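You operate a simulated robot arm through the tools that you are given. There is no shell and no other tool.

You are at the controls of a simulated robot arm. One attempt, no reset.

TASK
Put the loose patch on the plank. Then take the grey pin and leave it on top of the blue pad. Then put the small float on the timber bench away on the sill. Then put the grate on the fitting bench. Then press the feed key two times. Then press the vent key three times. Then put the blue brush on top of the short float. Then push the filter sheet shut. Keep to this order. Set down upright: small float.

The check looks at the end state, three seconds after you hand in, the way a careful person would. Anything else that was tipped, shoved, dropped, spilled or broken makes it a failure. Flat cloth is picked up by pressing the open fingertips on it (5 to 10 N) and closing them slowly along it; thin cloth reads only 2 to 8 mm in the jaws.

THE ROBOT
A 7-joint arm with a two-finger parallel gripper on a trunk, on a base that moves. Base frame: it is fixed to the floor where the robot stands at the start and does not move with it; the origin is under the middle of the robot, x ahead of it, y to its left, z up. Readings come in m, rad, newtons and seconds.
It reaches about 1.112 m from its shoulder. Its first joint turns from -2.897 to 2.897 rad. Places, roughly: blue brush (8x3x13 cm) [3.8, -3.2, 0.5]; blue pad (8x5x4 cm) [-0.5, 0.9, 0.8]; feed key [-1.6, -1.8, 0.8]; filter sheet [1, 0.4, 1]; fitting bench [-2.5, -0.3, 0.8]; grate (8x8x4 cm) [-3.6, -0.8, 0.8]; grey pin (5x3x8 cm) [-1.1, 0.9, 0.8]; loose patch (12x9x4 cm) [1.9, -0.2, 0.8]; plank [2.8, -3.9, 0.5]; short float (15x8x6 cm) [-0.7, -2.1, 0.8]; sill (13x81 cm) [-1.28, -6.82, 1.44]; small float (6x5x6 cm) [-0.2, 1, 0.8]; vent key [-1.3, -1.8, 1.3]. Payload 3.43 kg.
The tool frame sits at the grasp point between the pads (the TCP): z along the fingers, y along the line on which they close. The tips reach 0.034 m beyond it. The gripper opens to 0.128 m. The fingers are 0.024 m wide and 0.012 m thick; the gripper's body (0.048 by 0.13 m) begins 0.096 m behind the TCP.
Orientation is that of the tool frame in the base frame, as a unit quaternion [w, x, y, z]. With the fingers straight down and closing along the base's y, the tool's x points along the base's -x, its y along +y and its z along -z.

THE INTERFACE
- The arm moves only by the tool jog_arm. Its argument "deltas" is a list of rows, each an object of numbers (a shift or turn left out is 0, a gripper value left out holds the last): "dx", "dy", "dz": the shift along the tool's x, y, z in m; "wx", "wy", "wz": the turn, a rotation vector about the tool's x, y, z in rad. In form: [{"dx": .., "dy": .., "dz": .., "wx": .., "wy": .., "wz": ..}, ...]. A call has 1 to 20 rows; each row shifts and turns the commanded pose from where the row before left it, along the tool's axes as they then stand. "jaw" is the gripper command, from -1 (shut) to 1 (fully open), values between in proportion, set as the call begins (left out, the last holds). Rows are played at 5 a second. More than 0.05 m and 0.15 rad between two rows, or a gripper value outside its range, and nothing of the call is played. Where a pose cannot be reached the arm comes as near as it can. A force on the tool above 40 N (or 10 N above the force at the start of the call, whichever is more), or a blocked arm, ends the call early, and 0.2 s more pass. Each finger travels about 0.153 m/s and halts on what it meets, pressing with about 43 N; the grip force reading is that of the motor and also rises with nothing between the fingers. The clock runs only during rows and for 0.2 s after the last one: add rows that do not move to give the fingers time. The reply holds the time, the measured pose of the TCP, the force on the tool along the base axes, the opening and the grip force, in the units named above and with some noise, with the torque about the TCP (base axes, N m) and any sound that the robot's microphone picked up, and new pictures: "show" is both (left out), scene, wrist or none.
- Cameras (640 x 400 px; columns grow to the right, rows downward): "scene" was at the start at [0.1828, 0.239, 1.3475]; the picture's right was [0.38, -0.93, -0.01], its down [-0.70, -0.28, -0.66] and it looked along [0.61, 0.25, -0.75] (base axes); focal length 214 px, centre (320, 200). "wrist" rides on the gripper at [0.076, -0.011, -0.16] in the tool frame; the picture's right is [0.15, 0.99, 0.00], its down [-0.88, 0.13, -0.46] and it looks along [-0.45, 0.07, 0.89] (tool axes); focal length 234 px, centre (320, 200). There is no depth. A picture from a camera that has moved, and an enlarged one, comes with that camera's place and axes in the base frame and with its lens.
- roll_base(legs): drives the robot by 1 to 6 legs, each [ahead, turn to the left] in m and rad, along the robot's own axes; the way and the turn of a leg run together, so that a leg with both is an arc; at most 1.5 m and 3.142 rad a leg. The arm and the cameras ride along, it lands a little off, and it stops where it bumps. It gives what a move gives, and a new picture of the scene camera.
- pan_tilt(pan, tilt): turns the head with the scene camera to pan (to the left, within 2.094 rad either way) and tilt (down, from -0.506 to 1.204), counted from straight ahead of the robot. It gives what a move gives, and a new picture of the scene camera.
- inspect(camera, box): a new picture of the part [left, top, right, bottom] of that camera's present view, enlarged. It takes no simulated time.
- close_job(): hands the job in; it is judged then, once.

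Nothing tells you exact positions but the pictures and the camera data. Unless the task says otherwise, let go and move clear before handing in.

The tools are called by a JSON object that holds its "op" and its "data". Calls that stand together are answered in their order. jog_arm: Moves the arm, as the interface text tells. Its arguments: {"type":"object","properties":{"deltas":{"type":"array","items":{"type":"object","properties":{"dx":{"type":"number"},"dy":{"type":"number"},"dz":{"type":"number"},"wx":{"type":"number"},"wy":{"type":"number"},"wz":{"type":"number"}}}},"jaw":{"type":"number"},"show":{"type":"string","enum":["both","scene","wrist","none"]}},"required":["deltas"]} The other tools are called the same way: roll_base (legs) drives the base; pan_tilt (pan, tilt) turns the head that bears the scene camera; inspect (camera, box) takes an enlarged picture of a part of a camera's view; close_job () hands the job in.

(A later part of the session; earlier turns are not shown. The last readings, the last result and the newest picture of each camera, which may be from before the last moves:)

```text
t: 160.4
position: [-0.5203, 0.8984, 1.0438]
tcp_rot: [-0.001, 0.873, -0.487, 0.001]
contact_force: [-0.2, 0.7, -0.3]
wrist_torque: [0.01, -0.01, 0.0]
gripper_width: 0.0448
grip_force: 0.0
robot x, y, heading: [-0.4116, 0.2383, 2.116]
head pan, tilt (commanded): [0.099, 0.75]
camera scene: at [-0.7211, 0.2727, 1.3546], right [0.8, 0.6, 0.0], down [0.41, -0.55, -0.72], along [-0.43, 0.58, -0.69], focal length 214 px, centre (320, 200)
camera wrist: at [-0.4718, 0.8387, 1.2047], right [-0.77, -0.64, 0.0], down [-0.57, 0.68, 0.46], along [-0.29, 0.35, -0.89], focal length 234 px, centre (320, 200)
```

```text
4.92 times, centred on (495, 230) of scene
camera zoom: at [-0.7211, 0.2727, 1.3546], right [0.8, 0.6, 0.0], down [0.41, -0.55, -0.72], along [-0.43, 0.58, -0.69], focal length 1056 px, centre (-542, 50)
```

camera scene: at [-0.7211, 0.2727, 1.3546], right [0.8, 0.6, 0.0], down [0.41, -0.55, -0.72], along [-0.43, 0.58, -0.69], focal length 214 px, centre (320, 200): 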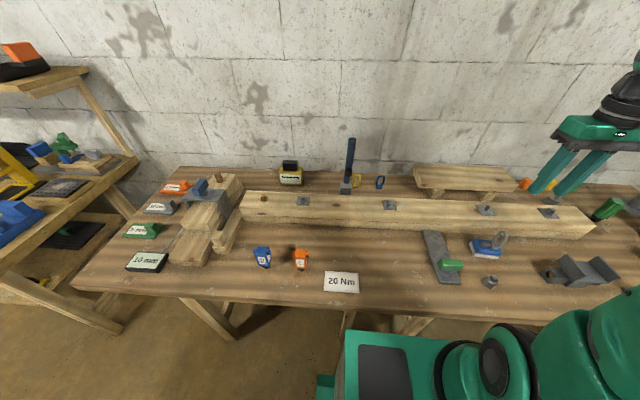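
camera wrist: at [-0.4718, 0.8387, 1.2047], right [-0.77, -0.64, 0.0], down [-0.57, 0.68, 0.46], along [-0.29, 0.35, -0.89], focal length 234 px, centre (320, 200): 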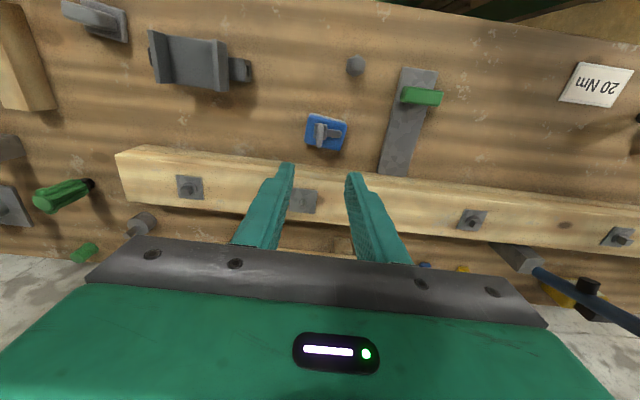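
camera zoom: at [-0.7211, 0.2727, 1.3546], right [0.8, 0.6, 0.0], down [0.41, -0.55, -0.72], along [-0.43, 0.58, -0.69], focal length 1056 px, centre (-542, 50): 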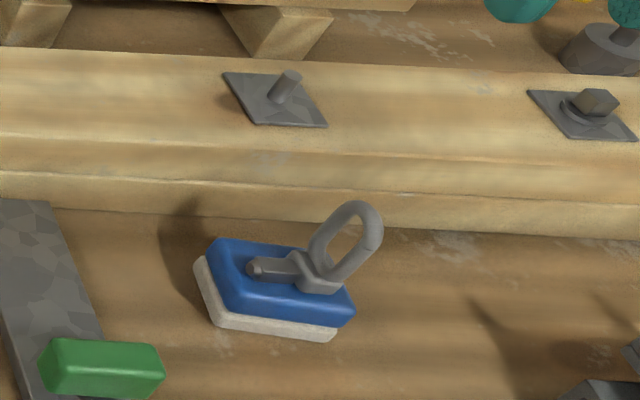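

The pin stands on the pad. Next the small float (grey, with a block handle) near (-0.16, 1.0). Moving the gripper above it to look.

{"op": "jog_arm", "data": {"deltas": [{"dx": 0.0115, "dy": -0.0402}, {"dx": 0.0115, "dy": -0.0402}, {"dx": 0.0115, "dy": -0.0402}, {"dx": 0.0115, "dy": -0.0402}, {"dx": 0.0115, "dy": -0.0402}, {"dx": 0.0115, "dy": -0.0402}, {"dx": 0.0115, "dy": -0.0402}, {"dx": 0.0115, "dy": -0.0402}, {"dx": 0.0115, "dy": -0.0402}, {}], "jaw": 0.2}}

{"op": "inspect", "data": {"camera": "wrist", "box": [220, 60, 420, 185]}}

{"op": "pan_tilt", "data": {"pan": -0.6, "tilt": 0.75}}

```text
t: 162.6
position: [-0.1581, 0.9999, 1.044]
tcp_rot: [-0.001, 0.873, -0.488, 0.0]
contact_force: [0.0, -0.2, 0.8]
wrist_torque: [-0.01, -0.02, -0.02]
gripper_width: 0.0768
grip_force: 0.1
robot x, y, heading: [-0.4152, 0.2382, 2.111]
head pan, tilt (commanded): [0.099, 0.75]
camera scene: at [-0.7211, 0.2726, 1.3546], right [0.8, 0.6, 0.0], down [0.41, -0.55, -0.72], along [-0.43, 0.58, -0.69], focal length 214 px, centre (320, 200)
camera wrist: at [-0.1091, 0.9411, 1.2037], right [-0.77, -0.64, 0.0], down [-0.57, 0.68, 0.46], along [-0.29, 0.35, -0.89], focal length 234 px, centre (320, 200)
```

scene: 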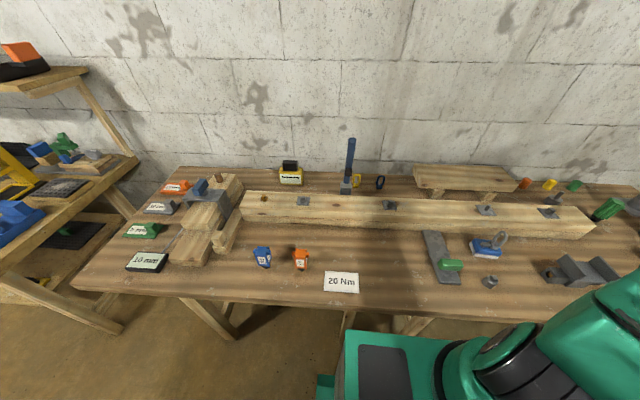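
wrist: 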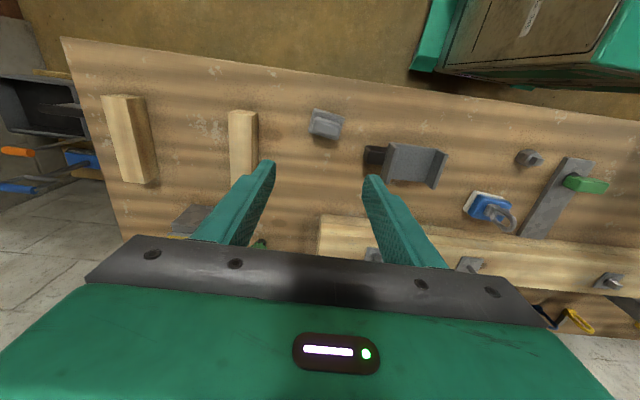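

```text
3.20 times, centred on (320, 122) of wrist
camera zoom: at [-0.1091, 0.9411, 1.2037], right [-0.77, -0.64, 0.0], down [-0.57, 0.68, 0.46], along [-0.29, 0.35, -0.89], focal length 749 px, centre (320, 448)
```

zoom: 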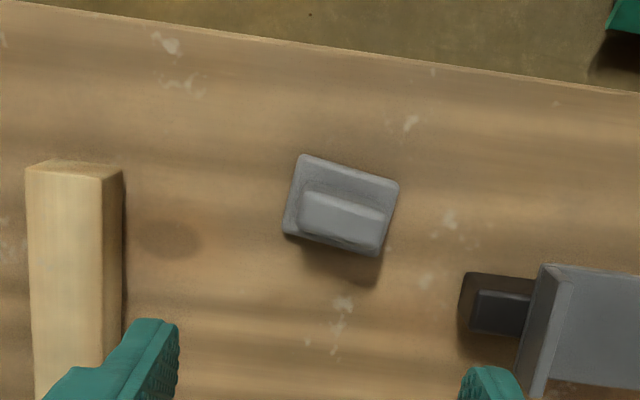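

```text
t: 163.6
position: [-0.1569, 1.0012, 1.0437]
tcp_rot: [-0.001, 0.873, -0.488, 0.0]
contact_force: [0.7, -0.2, -0.4]
wrist_torque: [-0.01, -0.01, 0.0]
gripper_width: 0.0767
grip_force: 0.1
robot x, y, heading: [-0.409, 0.2372, 2.115]
head pan, tilt (commanded): [-0.6, 0.75]
camera scene: at [-0.6667, 0.2891, 1.3548], right [1.0, -0.06, 0.01], down [-0.03, -0.69, -0.72], along [0.05, 0.72, -0.69], focal length 214 px, centre (320, 200)
```

scene: 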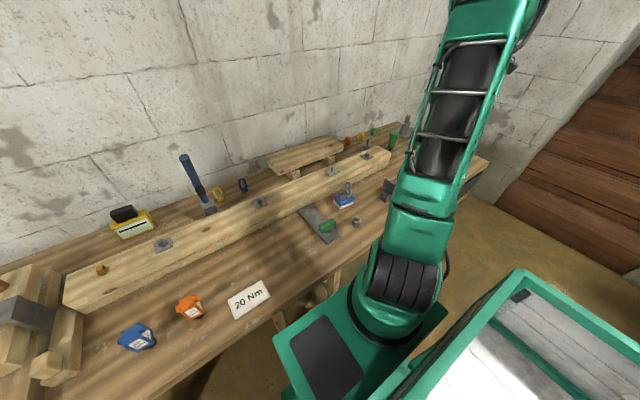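

The small float has a thin block handle. Because the sill is high (1.44 m), I'll grip it with the tool tilted about 50° forward, so I can set it down upright there. First align yaw and tilt above it.

{"op": "jog_arm", "data": {"deltas": [{"wz": 0.138}, {"wy": -0.145}, {"wy": -0.145}, {"wy": -0.145}, {"wy": -0.145}, {"wy": -0.145}, {"wy": -0.145}, {}]}}

{"op": "inspect", "data": {"camera": "wrist", "box": [220, 100, 420, 225]}}

```text
t: 165.4
position: [-0.158, 1.0021, 1.0432]
tcp_rot: [-0.232, 0.759, -0.496, -0.353]
contact_force: [-0.2, -0.7, -0.5]
wrist_torque: [0.01, 0.02, 0.0]
gripper_width: 0.0766
grip_force: 0.0
robot x, y, heading: [-0.4155, 0.2353, 2.108]
head pan, tilt (commanded): [-0.6, 0.75]
camera scene: at [-0.6666, 0.289, 1.3548], right [1.0, -0.06, 0.01], down [-0.03, -0.69, -0.72], along [0.05, 0.72, -0.69], focal length 214 px, centre (320, 200)
camera wrist: at [-0.0801, 0.8482, 1.0885], right [-0.87, -0.48, -0.11], down [-0.21, 0.15, 0.97], along [-0.45, 0.86, -0.23], focal length 234 px, centre (320, 200)
```

scene: 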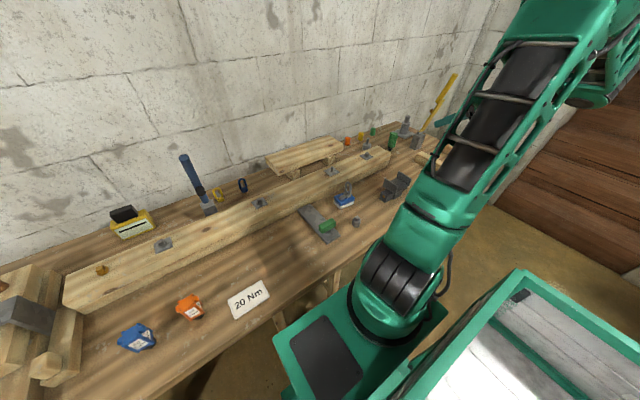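
wrist: 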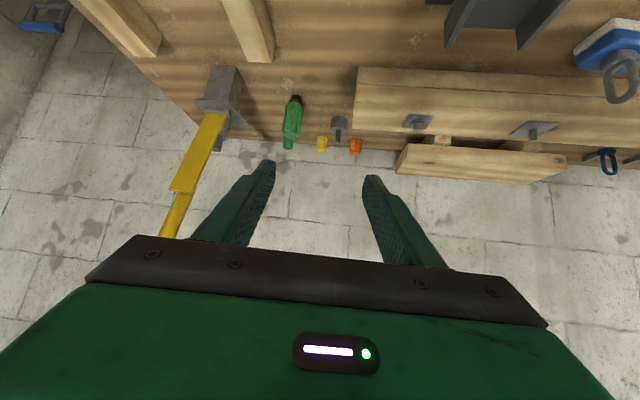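

```text
3.20 times, centred on (320, 162) of wrist
camera zoom: at [-0.0801, 0.8482, 1.0885], right [-0.87, -0.48, -0.11], down [-0.21, 0.15, 0.97], along [-0.45, 0.86, -0.23], focal length 749 px, centre (320, 320)
```

zoom: 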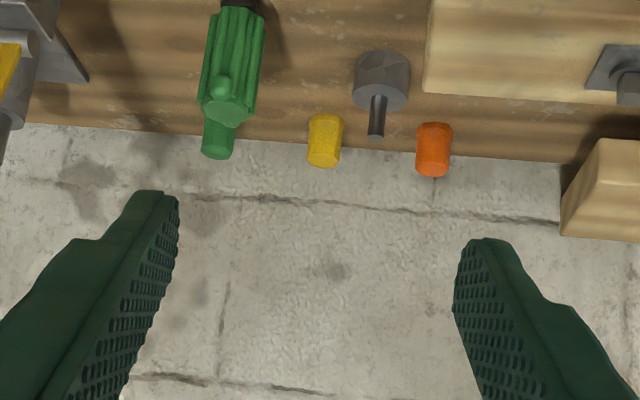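

{"op": "jog_arm", "data": {"deltas": [{"dx": 0.0386, "dy": 0.0034, "dz": 0.0282}, {"dx": 0.0386, "dy": 0.0034, "dz": 0.0282}, {"dx": 0.0386, "dy": 0.0034, "dz": 0.0282}, {}]}}

{"op": "inspect", "data": {"camera": "wrist", "box": [220, 10, 420, 135]}}

```text
t: 166.4
position: [-0.1659, 0.9874, 0.8991]
tcp_rot: [-0.232, 0.759, -0.496, -0.352]
contact_force: [0.3, 0.2, -0.9]
wrist_torque: [0.0, -0.02, 0.0]
gripper_width: 0.0768
grip_force: 0.0
robot x, y, heading: [-0.4144, 0.231, 2.114]
head pan, tilt (commanded): [-0.6, 0.75]
camera scene: at [-0.6666, 0.289, 1.3548], right [1.0, -0.06, 0.01], down [-0.03, -0.69, -0.72], along [0.05, 0.72, -0.69], focal length 214 px, centre (320, 200)
camera wrist: at [-0.087, 0.8351, 0.9435], right [-0.87, -0.48, -0.11], down [-0.21, 0.15, 0.97], along [-0.45, 0.86, -0.23], focal length 234 px, centre (320, 200)
```

scene: 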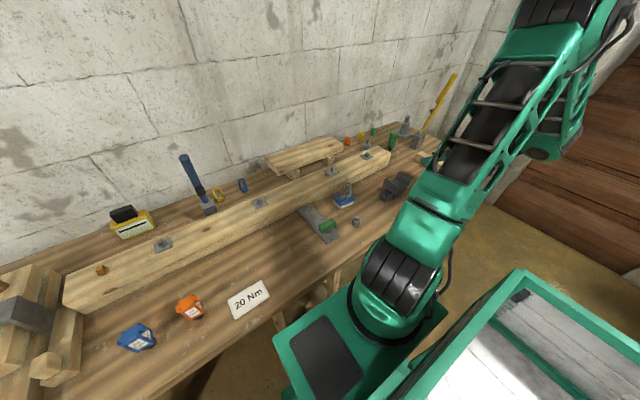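
wrist: 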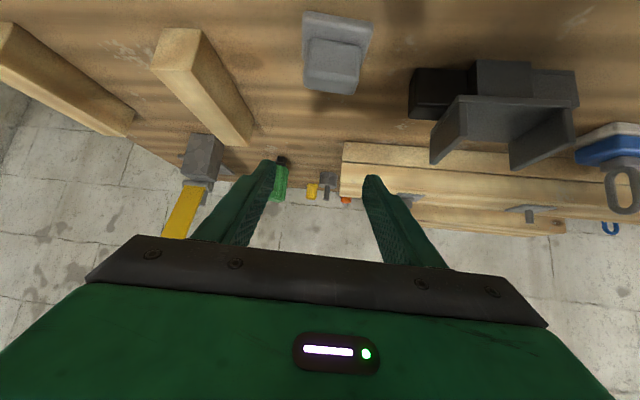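

```text
3.20 times, centred on (320, 72) of wrist
camera zoom: at [-0.087, 0.8351, 0.9435], right [-0.87, -0.48, -0.11], down [-0.21, 0.15, 0.97], along [-0.45, 0.86, -0.23], focal length 749 px, centre (320, 608)
```

zoom: 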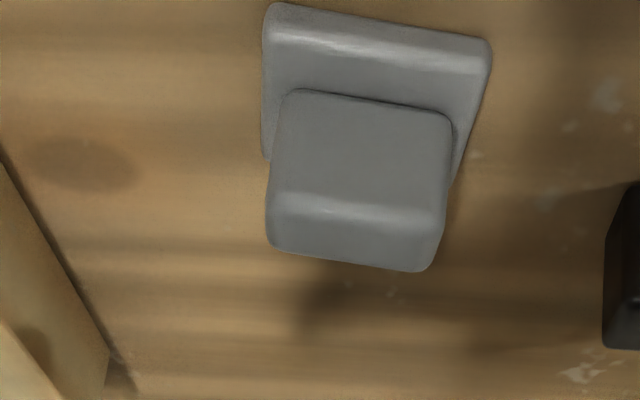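

The float is centred between the fingers' plane. Descending straight down around its handle.

{"op": "jog_arm", "data": {"deltas": [{"dx": 0.026, "dz": 0.0219}, {"dx": 0.026, "dz": 0.0219}, {"dx": 0.0255, "dz": 0.0215}, {}], "show": "wrist"}}

{"op": "inspect", "data": {"camera": "wrist", "box": [220, 90, 420, 215]}}

```text
t: 167.4
position: [-0.1647, 0.9887, 0.8002]
tcp_rot: [-0.232, 0.759, -0.496, -0.352]
contact_force: [0.1, 1.1, -0.9]
wrist_torque: [-0.04, 0.01, -0.02]
gripper_width: 0.0768
grip_force: 0.0
robot x, y, heading: [-0.4133, 0.2374, 2.114]
head pan, tilt (commanded): [-0.6, 0.75]
camera wrist: at [-0.0864, 0.8357, 0.8455], right [-0.87, -0.48, -0.11], down [-0.21, 0.15, 0.97], along [-0.45, 0.86, -0.23], focal length 234 px, centre (320, 200)
```

wrist: 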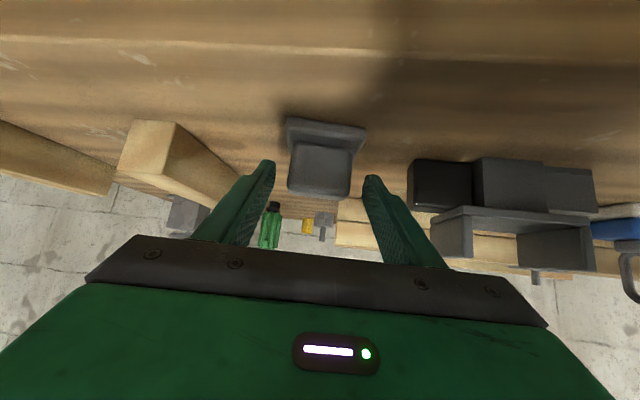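

```text
3.20 times, centred on (320, 152) of wrist
camera zoom: at [-0.0864, 0.8357, 0.8455], right [-0.87, -0.48, -0.11], down [-0.21, 0.15, 0.97], along [-0.45, 0.86, -0.23], focal length 749 px, centre (320, 352)
```

zoom: 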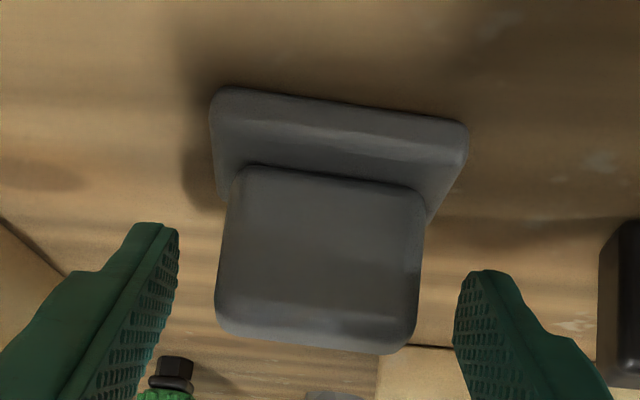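

{"op": "jog_arm", "data": {"deltas": [{"dx": 0.0061, "dz": 0.0052}, {}], "show": "none"}}

{"op": "jog_arm", "data": {"deltas": [{}, {}, {}], "jaw": -1, "show": "wrist"}}

{"op": "inspect", "data": {"camera": "wrist", "box": [220, 90, 420, 215]}}

```text
t: 168.0
position: [-0.1654, 0.9882, 0.7917]
tcp_rot: [-0.231, 0.759, -0.496, -0.352]
contact_force: [-0.2, 0.0, 0.0]
wrist_torque: [-0.03, -0.02, -0.03]
gripper_width: 0.0768
grip_force: 0.1
robot x, y, heading: [-0.4113, 0.2365, 2.114]
head pan, tilt (commanded): [-0.6, 0.75]
```

```text
t: 168.8
position: [-0.1629, 0.9868, 0.7922]
tcp_rot: [-0.231, 0.759, -0.495, -0.353]
contact_force: [0.7, -0.1, -0.1]
wrist_torque: [-0.03, 0.02, 0.01]
gripper_width: 0.0588
grip_force: 42.8
robot x, y, heading: [-0.4154, 0.2327, 2.114]
head pan, tilt (commanded): [-0.6, 0.75]
camera wrist: at [-0.0864, 0.8345, 0.8373], right [-0.87, -0.48, -0.11], down [-0.21, 0.15, 0.97], along [-0.45, 0.86, -0.23], focal length 234 px, centre (320, 200)
```

wrist: 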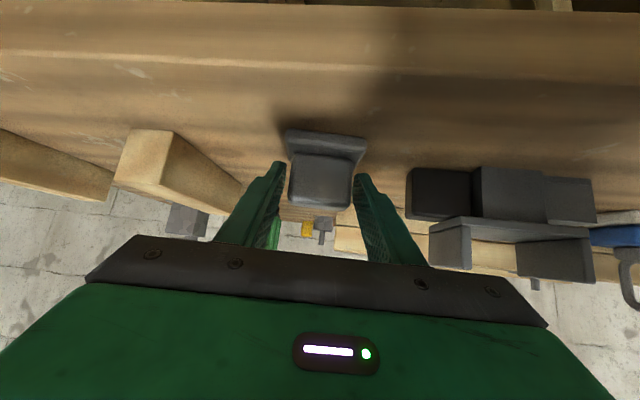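

```text
3.20 times, centred on (320, 152) of wrist
camera zoom: at [-0.0864, 0.8345, 0.8373], right [-0.87, -0.48, -0.11], down [-0.21, 0.15, 0.97], along [-0.45, 0.86, -0.23], focal length 749 px, centre (320, 352)
```

zoom: 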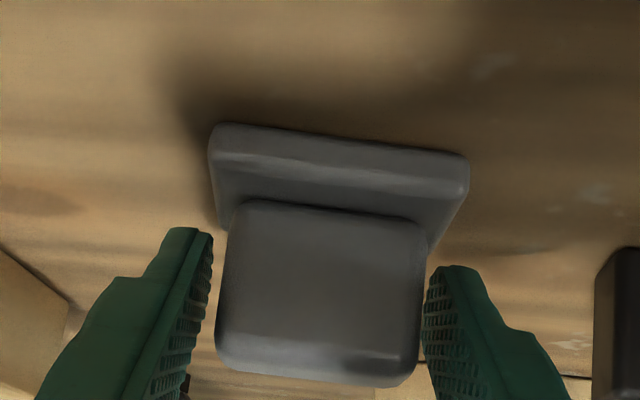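

It closed at 59 mm, probably on the plate's edges. I'll open, raise 12 mm and grip the handle block instead.

{"op": "jog_arm", "data": {"deltas": [{}, {}], "jaw": 0.2, "show": "none"}}

{"op": "jog_arm", "data": {"deltas": [{"dx": -0.0092, "dz": -0.0077}, {}], "show": "none"}}

{"op": "jog_arm", "data": {"deltas": [{}, {}, {}], "jaw": -1, "show": "wrist"}}

{"op": "inspect", "data": {"camera": "wrist", "box": [220, 90, 420, 215]}}

```text
t: 169.4
position: [-0.1646, 0.9871, 0.792]
tcp_rot: [-0.232, 0.759, -0.496, -0.353]
contact_force: [0.3, 0.0, 0.9]
wrist_torque: [0.05, 0.0, -0.02]
gripper_width: 0.0769
grip_force: 0.0
robot x, y, heading: [-0.4162, 0.2383, 2.113]
head pan, tilt (commanded): [-0.6, 0.75]
```

```text
t: 170.0
position: [-0.1648, 0.9873, 0.8035]
tcp_rot: [-0.231, 0.76, -0.495, -0.353]
contact_force: [0.7, 0.4, 0.2]
wrist_torque: [-0.04, 0.01, 0.01]
gripper_width: 0.0768
grip_force: 0.1
robot x, y, heading: [-0.4148, 0.2378, 2.112]
head pan, tilt (commanded): [-0.6, 0.75]
```

```text
t: 170.8
position: [-0.1651, 0.9873, 0.8039]
tcp_rot: [-0.232, 0.759, -0.496, -0.353]
contact_force: [1.6, -0.9, 2.3]
wrist_torque: [0.02, -0.07, 0.01]
gripper_width: 0.0468
grip_force: 42.9
robot x, y, heading: [-0.4124, 0.2369, 2.112]
head pan, tilt (commanded): [-0.6, 0.75]
camera wrist: at [-0.0865, 0.8347, 0.8491], right [-0.87, -0.48, -0.11], down [-0.21, 0.15, 0.97], along [-0.45, 0.86, -0.23], focal length 234 px, centre (320, 200)
```

wrist: 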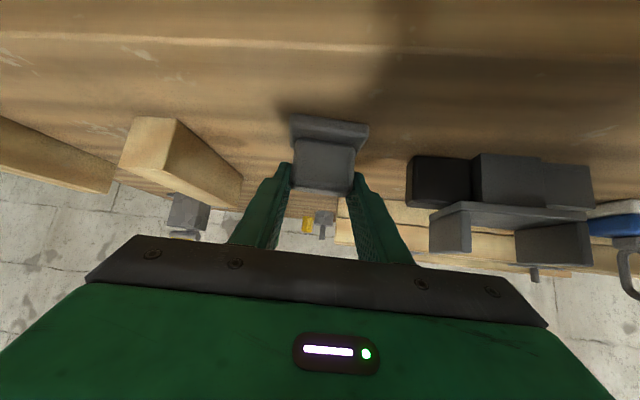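

```text
3.20 times, centred on (320, 152) of wrist
camera zoom: at [-0.0865, 0.8347, 0.8491], right [-0.87, -0.48, -0.11], down [-0.21, 0.15, 0.97], along [-0.45, 0.86, -0.23], focal length 749 px, centre (320, 352)
```

zoom: 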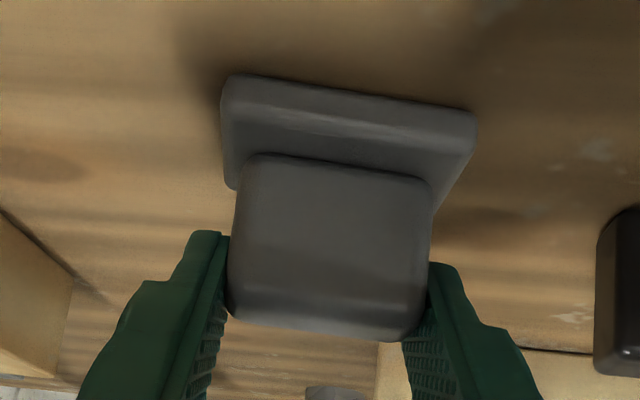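

Gripping the handle (47 mm). Lifting straight up, then centring the arm for travel.

{"op": "jog_arm", "data": {"deltas": [{"dx": -0.0192, "dz": -0.0161}, {"dx": -0.032, "dz": -0.0268}, {"dx": -0.032, "dz": -0.0268}, {"dx": -0.032, "dz": -0.0268}, {"dx": -0.032, "dz": -0.0268}, {"dx": -0.032, "dz": -0.0268}, {"dx": -0.032, "dz": -0.0268}, {}], "show": "wrist"}}

{"op": "jog_arm", "data": {"deltas": [{"dy": 0.0467}, {"dy": 0.0467}, {"dy": 0.0467}, {"dy": 0.0467}, {"dy": 0.0467}, {"dy": 0.0467}, {"dy": 0.0467}, {"dy": 0.0467}, {"dy": 0.0467}, {"dy": 0.0467}, {"dy": 0.0467}, {"dy": 0.0467}, {"dy": 0.0467}, {}], "show": "scene"}}

```text
t: 172.6
position: [-0.1659, 0.9873, 1.0776]
tcp_rot: [-0.231, 0.759, -0.496, -0.353]
contact_force: [0.4, 0.6, -0.1]
wrist_torque: [-0.02, -0.01, 0.02]
gripper_width: 0.0469
grip_force: 43.1
robot x, y, heading: [-0.4128, 0.2381, 2.111]
head pan, tilt (commanded): [-0.6, 0.75]
camera wrist: at [-0.0881, 0.8349, 1.1228], right [-0.87, -0.48, -0.11], down [-0.21, 0.15, 0.97], along [-0.45, 0.86, -0.23], focal length 234 px, centre (320, 200)
```

wrist: 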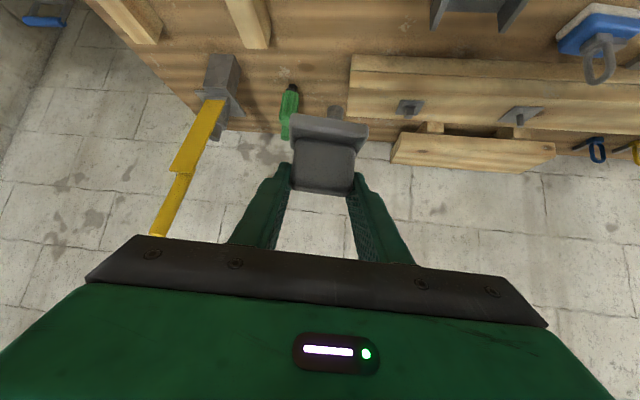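

```text
t: 175.6
position: [-0.7217, 0.7627, 1.0941]
tcp_rot: [-0.232, 0.758, -0.497, -0.353]
contact_force: [-0.6, 0.0, -0.6]
wrist_torque: [0.04, 0.01, 0.02]
gripper_width: 0.0468
grip_force: 43.3
out of reach, approached as far as the arm can: row 9, 10, 11
robot x, y, heading: [-0.4162, 0.2376, 2.109]
head pan, tilt (commanded): [-0.6, 0.75]
camera scene: at [-0.6667, 0.2889, 1.3548], right [1.0, -0.06, 0.01], down [-0.03, -0.69, -0.72], along [0.05, 0.72, -0.69], focal length 214 px, centre (320, 200)
```

scene: 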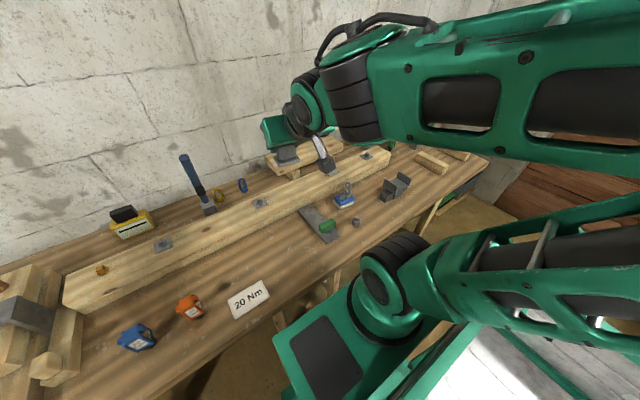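

Float held. Backing off the bench and looking along the room to plan the route to the sill.

{"op": "roll_base", "data": {"legs": [[-0.45, 0]]}}

{"op": "pan_tilt", "data": {"pan": 1.3, "tilt": 0.3}}

{"op": "pan_tilt", "data": {"pan": 2.09, "tilt": 0.3}}

```text
t: 178.3
position: [-0.4913, 0.3852, 1.0953]
tcp_rot: [-0.232, 0.758, -0.497, -0.353]
contact_force: [1.3, -0.5, -0.2]
wrist_torque: [0.01, 0.0, 0.01]
gripper_width: 0.0469
grip_force: 42.9
robot x, y, heading: [-0.1878, -0.1483, 2.116]
head pan, tilt (commanded): [-0.6, 0.75]
camera scene: at [-0.4374, -0.091, 1.3548], right [1.0, -0.06, 0.01], down [-0.04, -0.69, -0.72], along [0.05, 0.72, -0.69], focal length 214 px, centre (320, 200)
```

scene: 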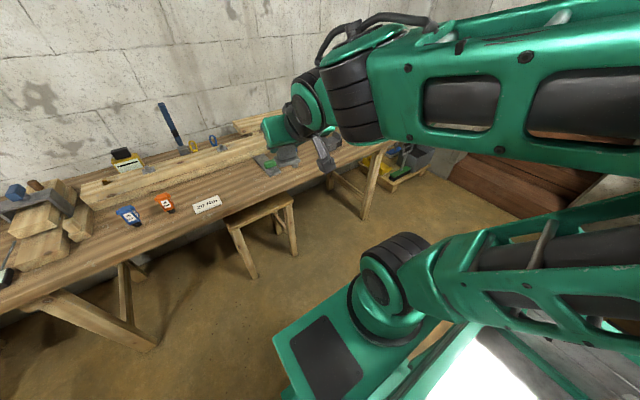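

```text
t: 180.2
position: [-0.4838, 0.374, 1.1019]
tcp_rot: [-0.233, 0.756, -0.495, -0.358]
contact_force: [-0.2, -0.2, -1.1]
wrist_torque: [0.01, -0.01, 0.0]
gripper_width: 0.0469
grip_force: 43.1
robot x, y, heading: [-0.1847, -0.1406, 2.113]
head pan, tilt (commanded): [1.3, 0.3]
camera scene: at [-0.5326, -0.1982, 1.3958], right [-0.27, 0.96, -0.01], down [0.29, 0.07, -0.95], along [-0.92, -0.26, -0.3], focal length 214 px, centre (320, 200)
```

scene: 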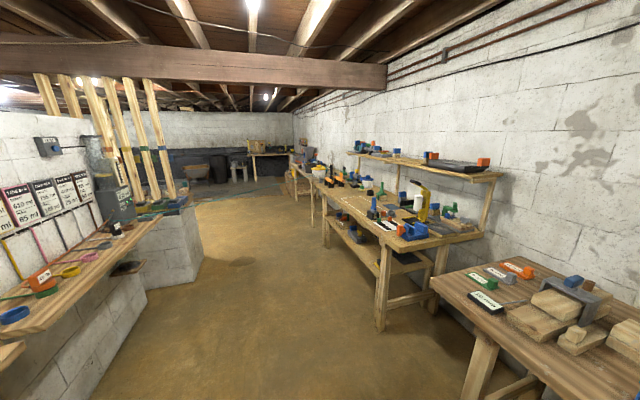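

```text
t: 181.3
position: [-0.4837, 0.3733, 1.1031]
tcp_rot: [-0.233, 0.757, -0.495, -0.358]
contact_force: [0.3, 0.5, -1.0]
wrist_torque: [0.0, 0.01, 0.01]
gripper_width: 0.047
grip_force: 43.1
robot x, y, heading: [-0.1855, -0.1434, 2.114]
head pan, tilt (commanded): [2.089, 0.3]
camera scene: at [-0.4884, -0.2546, 1.3967], right [-0.87, 0.49, -0.01], down [0.15, 0.25, -0.96], along [-0.47, -0.84, -0.29], focal length 214 px, centre (320, 200)
```

scene: 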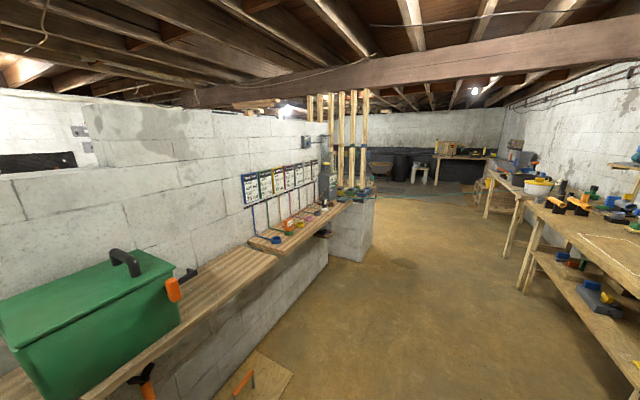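

The corridor along the benches to the left is open. I'll turn and drive along it.

{"op": "roll_base", "data": {"legs": [[0, 1.55], [1.5, 0], [1.4, 0]]}}

{"op": "pan_tilt", "data": {"pan": 0.8, "tilt": 0.3}}

{"op": "pan_tilt", "data": {"pan": 1.6, "tilt": 0.3}}

```text
t: 199.7
position: [-3.2111, -1.8441, 1.1018]
tcp_rot: [0.084, 0.886, 0.177, -0.419]
contact_force: [-1.0, -0.6, -1.2]
wrist_torque: [0.0, 0.02, -0.01]
gripper_width: 0.0468
grip_force: 43.2
robot x, y, heading: [-2.6923, -1.5497, -2.616]
head pan, tilt (commanded): [2.089, 0.3]
camera scene: at [-2.5848, -1.8592, 1.3967], right [-0.5, -0.86, -0.01], down [-0.24, 0.15, -0.96], along [0.83, -0.48, -0.29], focal length 214 px, centre (320, 200)
```

scene: 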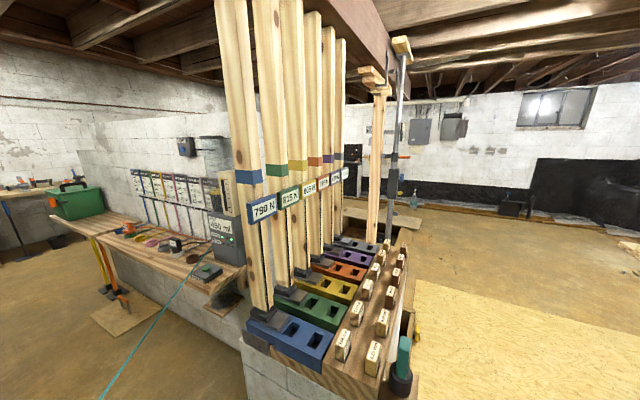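

```text
t: 201.1
position: [-3.2, -1.8365, 1.1084]
tcp_rot: [0.087, 0.884, 0.177, -0.425]
contact_force: [0.0, 0.1, -0.2]
wrist_torque: [0.02, -0.04, 0.0]
gripper_width: 0.0473
grip_force: 43.7
robot x, y, heading: [-2.6914, -1.5545, -2.616]
head pan, tilt (commanded): [0.799, 0.3]
camera scene: at [-2.6881, -1.9029, 1.3952], right [-0.97, 0.24, -0.01], down [0.08, 0.29, -0.95], along [-0.23, -0.92, -0.3], focal length 214 px, centre (320, 200)
```

scene: 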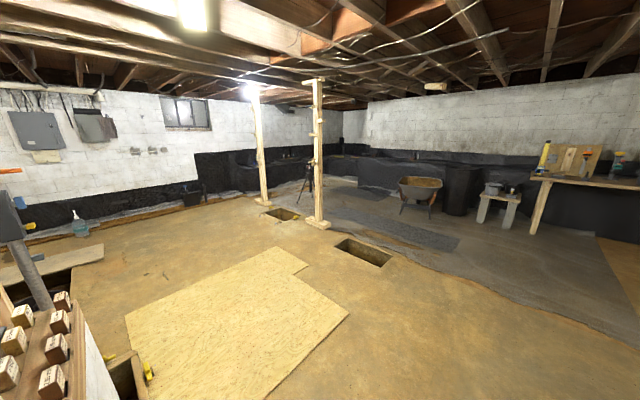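

```text
t: 202.2
position: [-3.1994, -1.8367, 1.1082]
tcp_rot: [0.087, 0.884, 0.177, -0.424]
contact_force: [0.7, -0.7, -0.2]
wrist_torque: [0.0, 0.0, -0.01]
gripper_width: 0.047
grip_force: 42.7
robot x, y, heading: [-2.6863, -1.5536, -2.614]
head pan, tilt (commanded): [1.6, 0.3]
camera scene: at [-2.6163, -1.8917, 1.3961], right [-0.85, -0.53, -0.01], down [-0.14, 0.26, -0.96], along [0.51, -0.81, -0.3], focal length 214 px, centre (320, 200)
```

scene: 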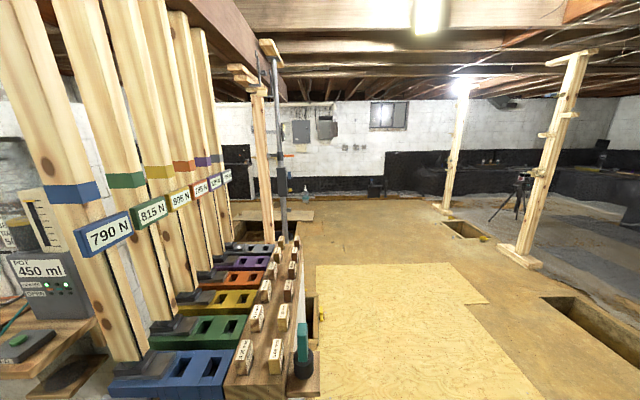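

The sill is the ledge under the far window (pixel ~(388,131)). Floor pits and a board lie between; let me study the floor closely.

{"op": "inspect", "data": {"camera": "scene", "box": [260, 180, 640, 400]}}

{"op": "inspect", "data": {"camera": "scene", "box": [320, 80, 460, 170]}}

```text
1.68 times, centred on (450, 290) of scene
camera zoom: at [-2.6163, -1.8917, 1.3961], right [-0.85, -0.53, -0.01], down [-0.14, 0.26, -0.96], along [0.51, -0.81, -0.3], focal length 361 px, centre (101, 48)
```

zoom: 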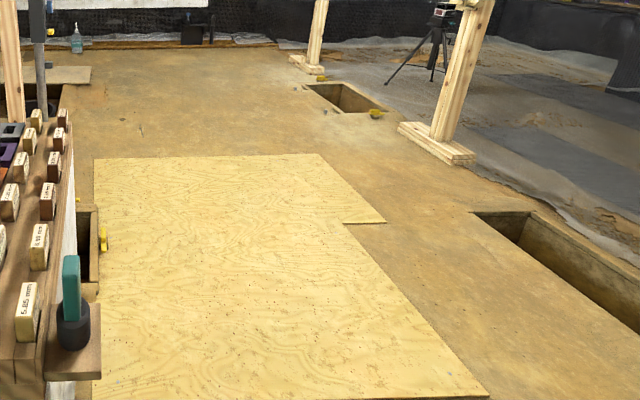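

```text
4.44 times, centred on (390, 125) of scene
camera zoom: at [-2.6163, -1.8917, 1.3961], right [-0.85, -0.53, -0.01], down [-0.14, 0.26, -0.96], along [0.51, -0.81, -0.3], focal length 953 px, centre (9, 533)
```

zoom: 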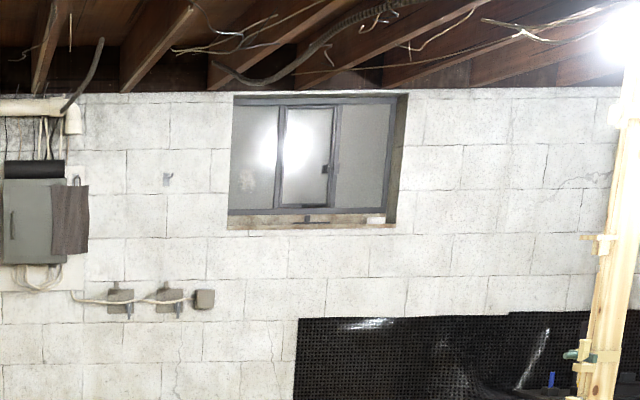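

The board in the floor is a flat cover sheet. I'll go around the pillar and cross it straight, in short legs, watching for any bump.

{"op": "roll_base", "data": {"legs": [[0, 0.395], [0.81, 0], [0, 1.176]]}}

{"op": "pan_tilt", "data": {"pan": 0.2, "tilt": 0.6}}

```text
t: 211.3
position: [-2.8928, -2.7088, 1.1095]
tcp_rot: [0.361, 0.498, 0.752, -0.238]
contact_force: [-0.5, 0.2, -0.8]
wrist_torque: [0.0, 0.0, 0.03]
gripper_width: 0.0469
grip_force: 43.3
robot x, y, heading: [-3.1927, -2.2037, -1.035]
head pan, tilt (commanded): [1.6, 0.3]
camera scene: at [-2.8535, -2.1319, 1.3961], right [0.53, -0.85, -0.01], down [-0.26, -0.15, -0.96], along [0.81, 0.51, -0.3], focal length 214 px, centre (320, 200)
```

scene: 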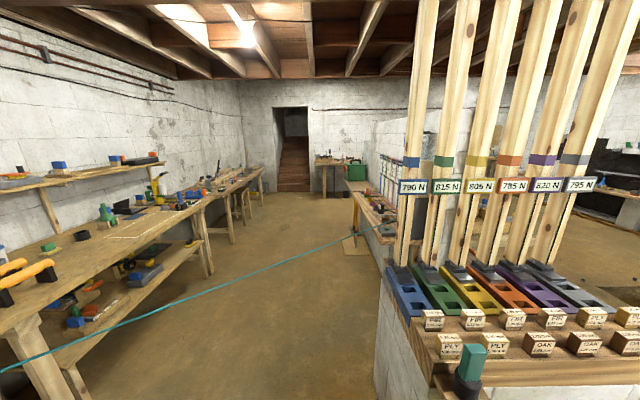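

```text
t: 212.8
position: [-2.9002, -2.6985, 1.1153]
tcp_rot: [0.367, 0.496, 0.75, -0.239]
contact_force: [-0.3, 0.0, -0.7]
wrist_torque: [-0.02, -0.01, 0.0]
gripper_width: 0.0471
grip_force: 43.3
robot x, y, heading: [-3.1898, -2.2062, -1.04]
head pan, tilt (commanded): [0.201, 0.6]
camera scene: at [-2.8734, -2.2471, 1.3675], right [-0.74, -0.67, 0.0], down [-0.38, 0.43, -0.82], along [0.55, -0.61, -0.58], focal length 214 px, centre (320, 200)
```

scene: 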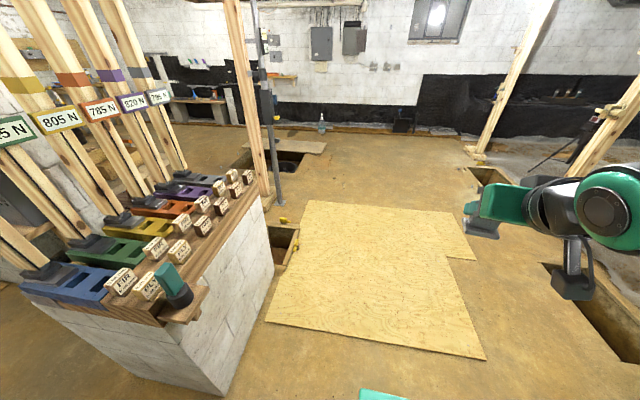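

I'm lined up with the cover board. Driving forward over it in short legs.

{"op": "roll_base", "data": {"legs": [[0.5, 0]]}}

{"op": "roll_base", "data": {"legs": [[0.5, 0]]}}

```text
t: 215.8
position: [-2.6423, -3.1341, 1.1158]
tcp_rot: [0.367, 0.496, 0.75, -0.239]
contact_force: [-0.3, -1.1, -0.8]
wrist_torque: [0.02, 0.02, 0.02]
gripper_width: 0.0469
grip_force: 43.1
robot x, y, heading: [-2.9333, -2.6375, -1.038]
head pan, tilt (commanded): [0.201, 0.6]
camera scene: at [-2.6158, -2.6841, 1.3674], right [-0.74, -0.67, 0.0], down [-0.38, 0.43, -0.82], along [0.55, -0.61, -0.58], focal length 214 px, centre (320, 200)
```

scene: 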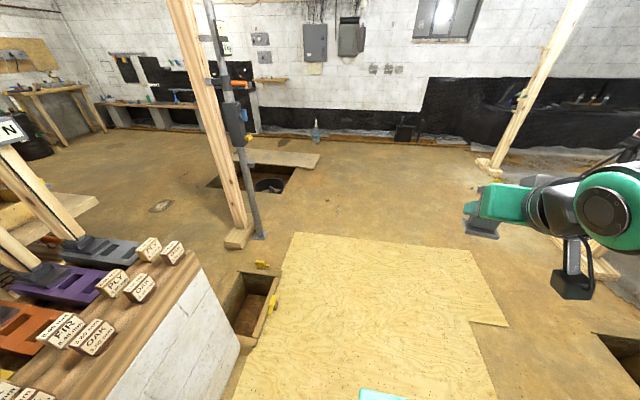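

```text
t: 218.8
position: [-2.3978, -3.5482, 1.1218]
tcp_rot: [0.373, 0.495, 0.747, -0.242]
contact_force: [0.6, -0.2, -0.8]
wrist_torque: [0.01, -0.02, -0.01]
gripper_width: 0.047
grip_force: 42.9
robot x, y, heading: [-2.6801, -3.0694, -1.041]
head pan, tilt (commanded): [0.201, 0.6]
camera scene: at [-2.3649, -3.1095, 1.3674], right [-0.74, -0.67, 0.0], down [-0.38, 0.43, -0.82], along [0.55, -0.61, -0.58], focal length 214 px, centre (320, 200)
```

scene: 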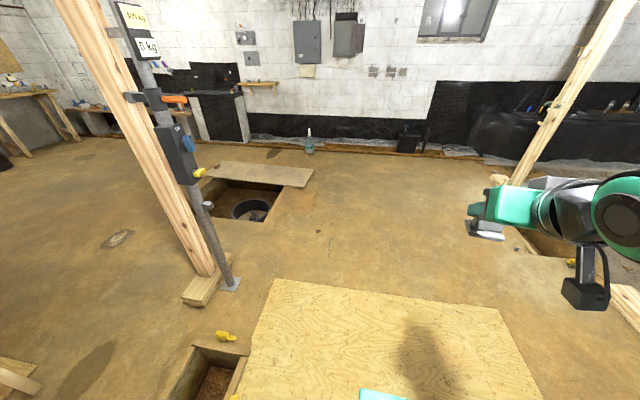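

No bump; the base passes over the sheet. Continuing past it, then angling toward the window.

{"op": "roll_base", "data": {"legs": [[1.3, 0], [0, -0.42], [0.9, 0], [0, 0.42]]}}

{"op": "pan_tilt", "data": {"pan": -0.1, "tilt": 0.1}}

{"op": "pan_tilt", "data": {"pan": 0.0, "tilt": 0.7}}

```text
t: 232.8
position: [-1.6499, -5.5893, 1.1283]
tcp_rot: [0.376, 0.497, 0.743, -0.246]
contact_force: [0.2, -1.4, 0.2]
wrist_torque: [-0.01, 0.01, 0.04]
gripper_width: 0.0469
grip_force: 43.1
robot x, y, heading: [-1.9269, -5.1221, -1.044]
head pan, tilt (commanded): [0.201, 0.6]
camera scene: at [-1.6091, -5.1636, 1.3673], right [-0.75, -0.67, 0.0], down [-0.38, 0.43, -0.82], along [0.54, -0.61, -0.58], focal length 214 px, centre (320, 200)
```

scene: 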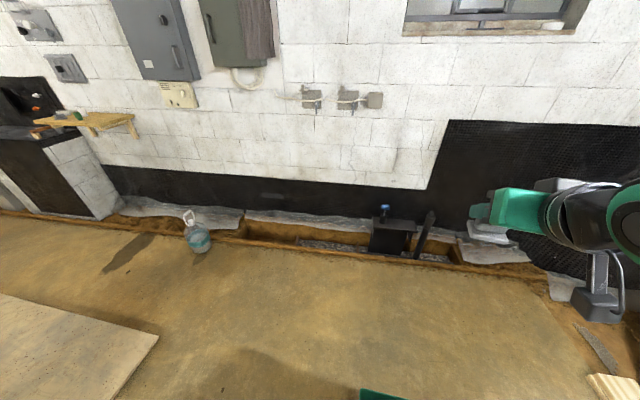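

```text
t: 233.7
position: [-1.6515, -5.5821, 1.1261]
tcp_rot: [0.37, 0.497, 0.747, -0.242]
contact_force: [1.1, -0.5, -1.0]
wrist_torque: [0.0, 0.03, 0.01]
gripper_width: 0.047
grip_force: 42.5
robot x, y, heading: [-1.9269, -5.1163, -1.044]
head pan, tilt (commanded): [-0.099, 0.099]
camera scene: at [-1.6259, -5.1834, 1.4124], right [-0.91, -0.42, 0.0], down [-0.05, 0.1, -0.99], along [0.41, -0.9, -0.12], focal length 214 px, centre (320, 200)
```

scene: 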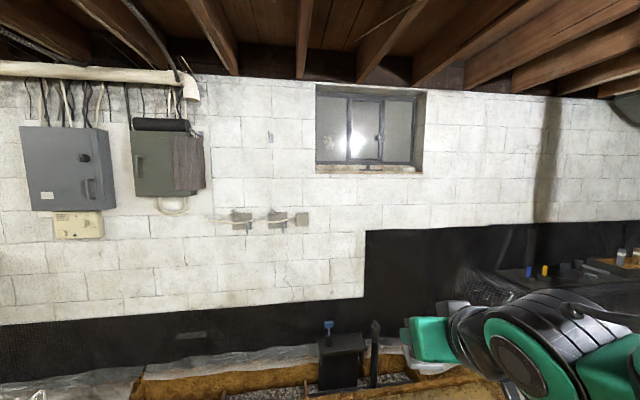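

```text
t: 234.7
position: [-1.6508, -5.5824, 1.1253]
tcp_rot: [0.369, 0.498, 0.746, -0.243]
contact_force: [-0.4, 0.0, -0.9]
wrist_torque: [0.03, -0.02, 0.01]
gripper_width: 0.0468
grip_force: 43.4
robot x, y, heading: [-1.9234, -5.1232, -1.042]
head pan, tilt (commanded): [0.0, 0.7]
camera scene: at [-1.6212, -5.1736, 1.3577], right [-0.86, -0.5, 0.0], down [-0.33, 0.57, -0.75], along [0.38, -0.65, -0.66], focal length 214 px, centre (320, 200)
```

scene: 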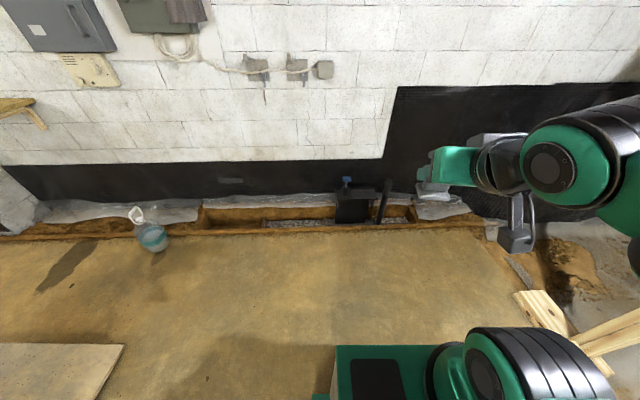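

There is a trench along the wall (edge at d≈4.79), so I must keep the front short of it. Let me zoom on the sill.

{"op": "pan_tilt", "data": {"pan": -0.1, "tilt": 0.0}}

{"op": "inspect", "data": {"camera": "scene", "box": [290, 110, 450, 210]}}

```text
t: 235.8
position: [-1.6511, -5.5829, 1.1261]
tcp_rot: [0.371, 0.498, 0.745, -0.244]
contact_force: [0.2, 0.3, -0.1]
wrist_torque: [-0.03, 0.0, 0.02]
gripper_width: 0.0468
grip_force: 43.3
robot x, y, heading: [-1.9294, -5.1226, -1.049]
head pan, tilt (commanded): [-0.099, 0.0]
camera scene: at [-1.6253, -5.184, 1.4211], right [-0.91, -0.41, 0.0], down [-0.01, 0.02, -1.0], along [0.41, -0.91, -0.02], focal length 214 px, centre (320, 200)
```

scene: 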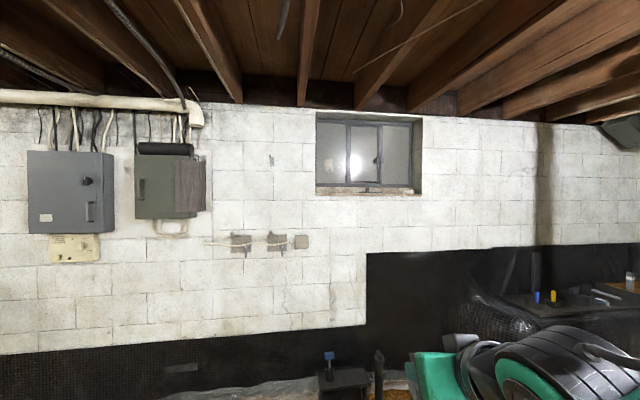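

```text
4.00 times, centred on (370, 160) of scene
camera zoom: at [-1.6253, -5.184, 1.4211], right [-0.91, -0.41, 0.0], down [-0.01, 0.02, -1.0], along [0.41, -0.91, -0.02], focal length 858 px, centre (120, 360)
```

zoom: 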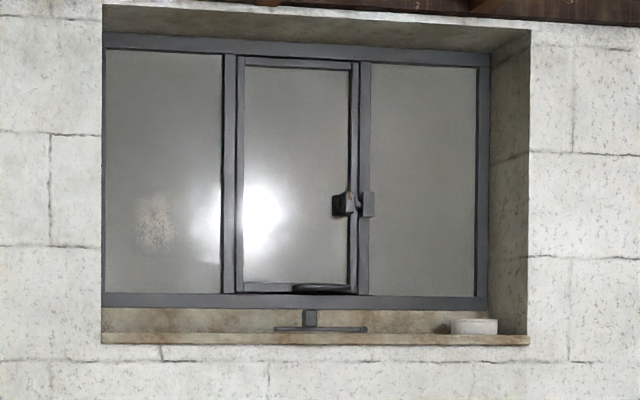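

The left part of the sill (n ≈ -4.47…-4.15) is free; a dark latch and a white dish stand on the rest. I'll drive 0.75 m closer, staying clear of the trench, and then raise the arm.

{"op": "roll_base", "data": {"legs": [[0.74, 0]]}}

{"op": "pan_tilt", "data": {"pan": 0.0, "tilt": 0.0}}

{"op": "inspect", "data": {"camera": "scene", "box": [240, 80, 540, 260]}}

```text
t: 239.8
position: [-1.2768, -6.2175, 1.1277]
tcp_rot: [0.374, 0.495, 0.745, -0.244]
contact_force: [0.2, -0.1, -1.1]
wrist_torque: [-0.04, 0.01, -0.03]
gripper_width: 0.0468
grip_force: 43.3
robot x, y, heading: [-1.5567, -5.7563, -1.046]
head pan, tilt (commanded): [-0.099, 0.0]
camera scene: at [-1.2528, -5.8207, 1.4208], right [-0.91, -0.42, 0.0], down [-0.01, 0.02, -1.0], along [0.42, -0.91, -0.02], focal length 214 px, centre (320, 200)
```

scene: 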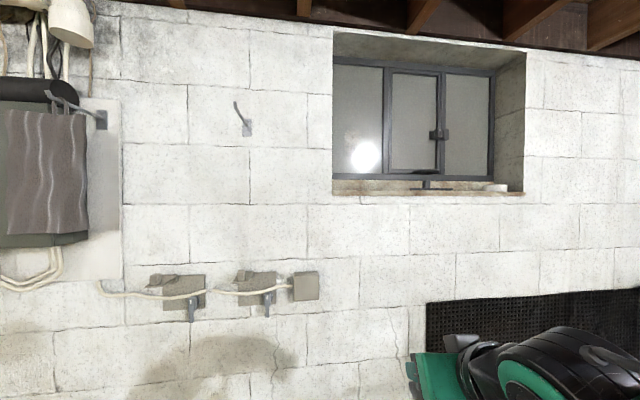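

```text
t: 240.5
position: [-1.2801, -6.2124, 1.1227]
tcp_rot: [0.362, 0.498, 0.751, -0.239]
contact_force: [0.1, -0.1, 0.2]
wrist_torque: [0.03, -0.01, 0.02]
gripper_width: 0.0469
grip_force: 43.1
robot x, y, heading: [-1.5546, -5.7548, -1.039]
head pan, tilt (commanded): [0.0, 0.0]
camera scene: at [-1.2426, -5.8161, 1.4202], right [-0.86, -0.51, 0.0], down [-0.01, 0.02, -1.0], along [0.51, -0.86, -0.02], focal length 214 px, centre (320, 200)
```

scene: 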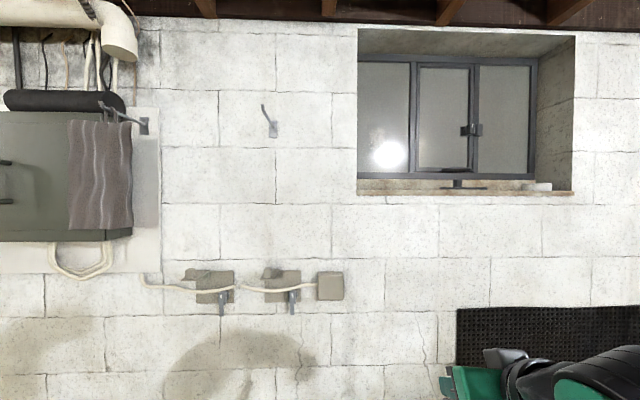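

```text
2.13 times, centred on (390, 170) of scene
camera zoom: at [-1.2426, -5.8161, 1.4202], right [-0.86, -0.51, 0.0], down [-0.01, 0.02, -1.0], along [0.51, -0.86, -0.02], focal length 458 px, centre (171, 264)
```

zoom: 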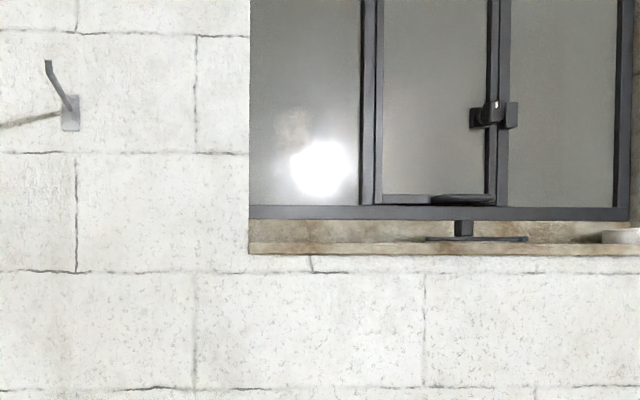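

Target spot on the sill ≈ (-1.072, -6.699, 1.44). I'll true up the tool's tilt and yaw, extend forward a bit, then raise.

{"op": "jog_arm", "data": {"deltas": [{"wx": -0.0998, "wy": 0.026, "wz": -0.0797}, {"dx": -0.0296, "dy": -0.0126, "dz": 0.0352}, {"dx": -0.0296, "dy": -0.0126, "dz": 0.0352}, {"dx": -0.0296, "dy": -0.0126, "dz": 0.0352}, {"dx": -0.0296, "dy": -0.0126, "dz": 0.0352}, {"dx": -0.0296, "dy": -0.0126, "dz": 0.0352}, {}], "show": "none"}}

{"op": "jog_arm", "data": {"deltas": [{"dx": -0.0337, "dz": -0.0283}, {"dx": -0.0337, "dz": -0.0283}, {"dx": -0.0337, "dz": -0.0283}, {"dx": -0.0337, "dz": -0.0283}, {"dx": -0.0337, "dz": -0.0283}, {"dx": -0.0337, "dz": -0.0283}, {"dx": -0.0337, "dz": -0.0283}, {"dx": -0.0337, "dz": -0.0283}, {"dx": -0.0337, "dz": -0.0283}, {"dx": -0.0337, "dz": -0.0283}, {}]}}

```text
t: 242.1
position: [-1.2305, -6.4311, 1.1501]
tcp_rot: [0.386, 0.447, 0.777, -0.218]
contact_force: [-0.5, 0.2, -0.7]
wrist_torque: [0.02, -0.02, -0.01]
gripper_width: 0.0471
grip_force: 43.0
robot x, y, heading: [-1.5559, -5.7567, -1.038]
head pan, tilt (commanded): [0.0, 0.0]
```

```text
t: 244.5
position: [-1.2419, -6.4128, 1.588]
tcp_rot: [0.386, 0.447, 0.777, -0.218]
contact_force: [0.2, 0.0, -0.4]
wrist_torque: [0.03, 0.0, 0.0]
gripper_width: 0.0471
grip_force: 43.0
robot x, y, heading: [-1.5534, -5.7577, -1.041]
head pan, tilt (commanded): [0.0, 0.0]
camera scene: at [-1.2514, -5.8098, 1.4226], right [-0.86, -0.51, 0.0], down [-0.01, 0.01, -1.0], along [0.51, -0.86, -0.01], focal length 214 px, centre (320, 200)
camera wrist: at [-1.3395, -6.2707, 1.6247], right [0.81, 0.58, -0.11], down [0.19, -0.09, 0.98], along [0.55, -0.81, -0.18], focal length 234 px, centre (320, 200)
```

scene: 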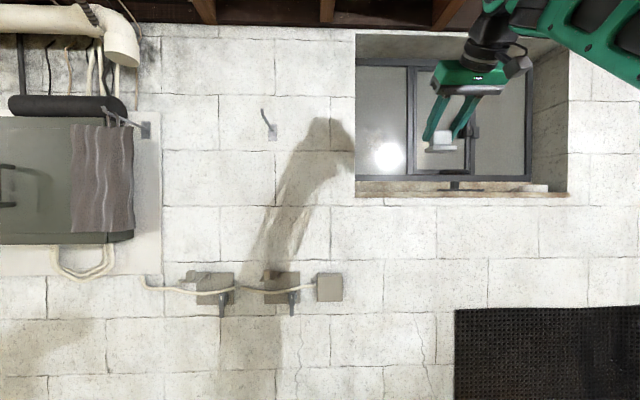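
wrist: 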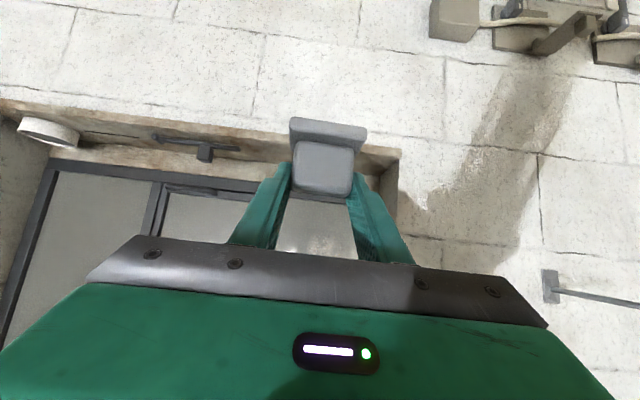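

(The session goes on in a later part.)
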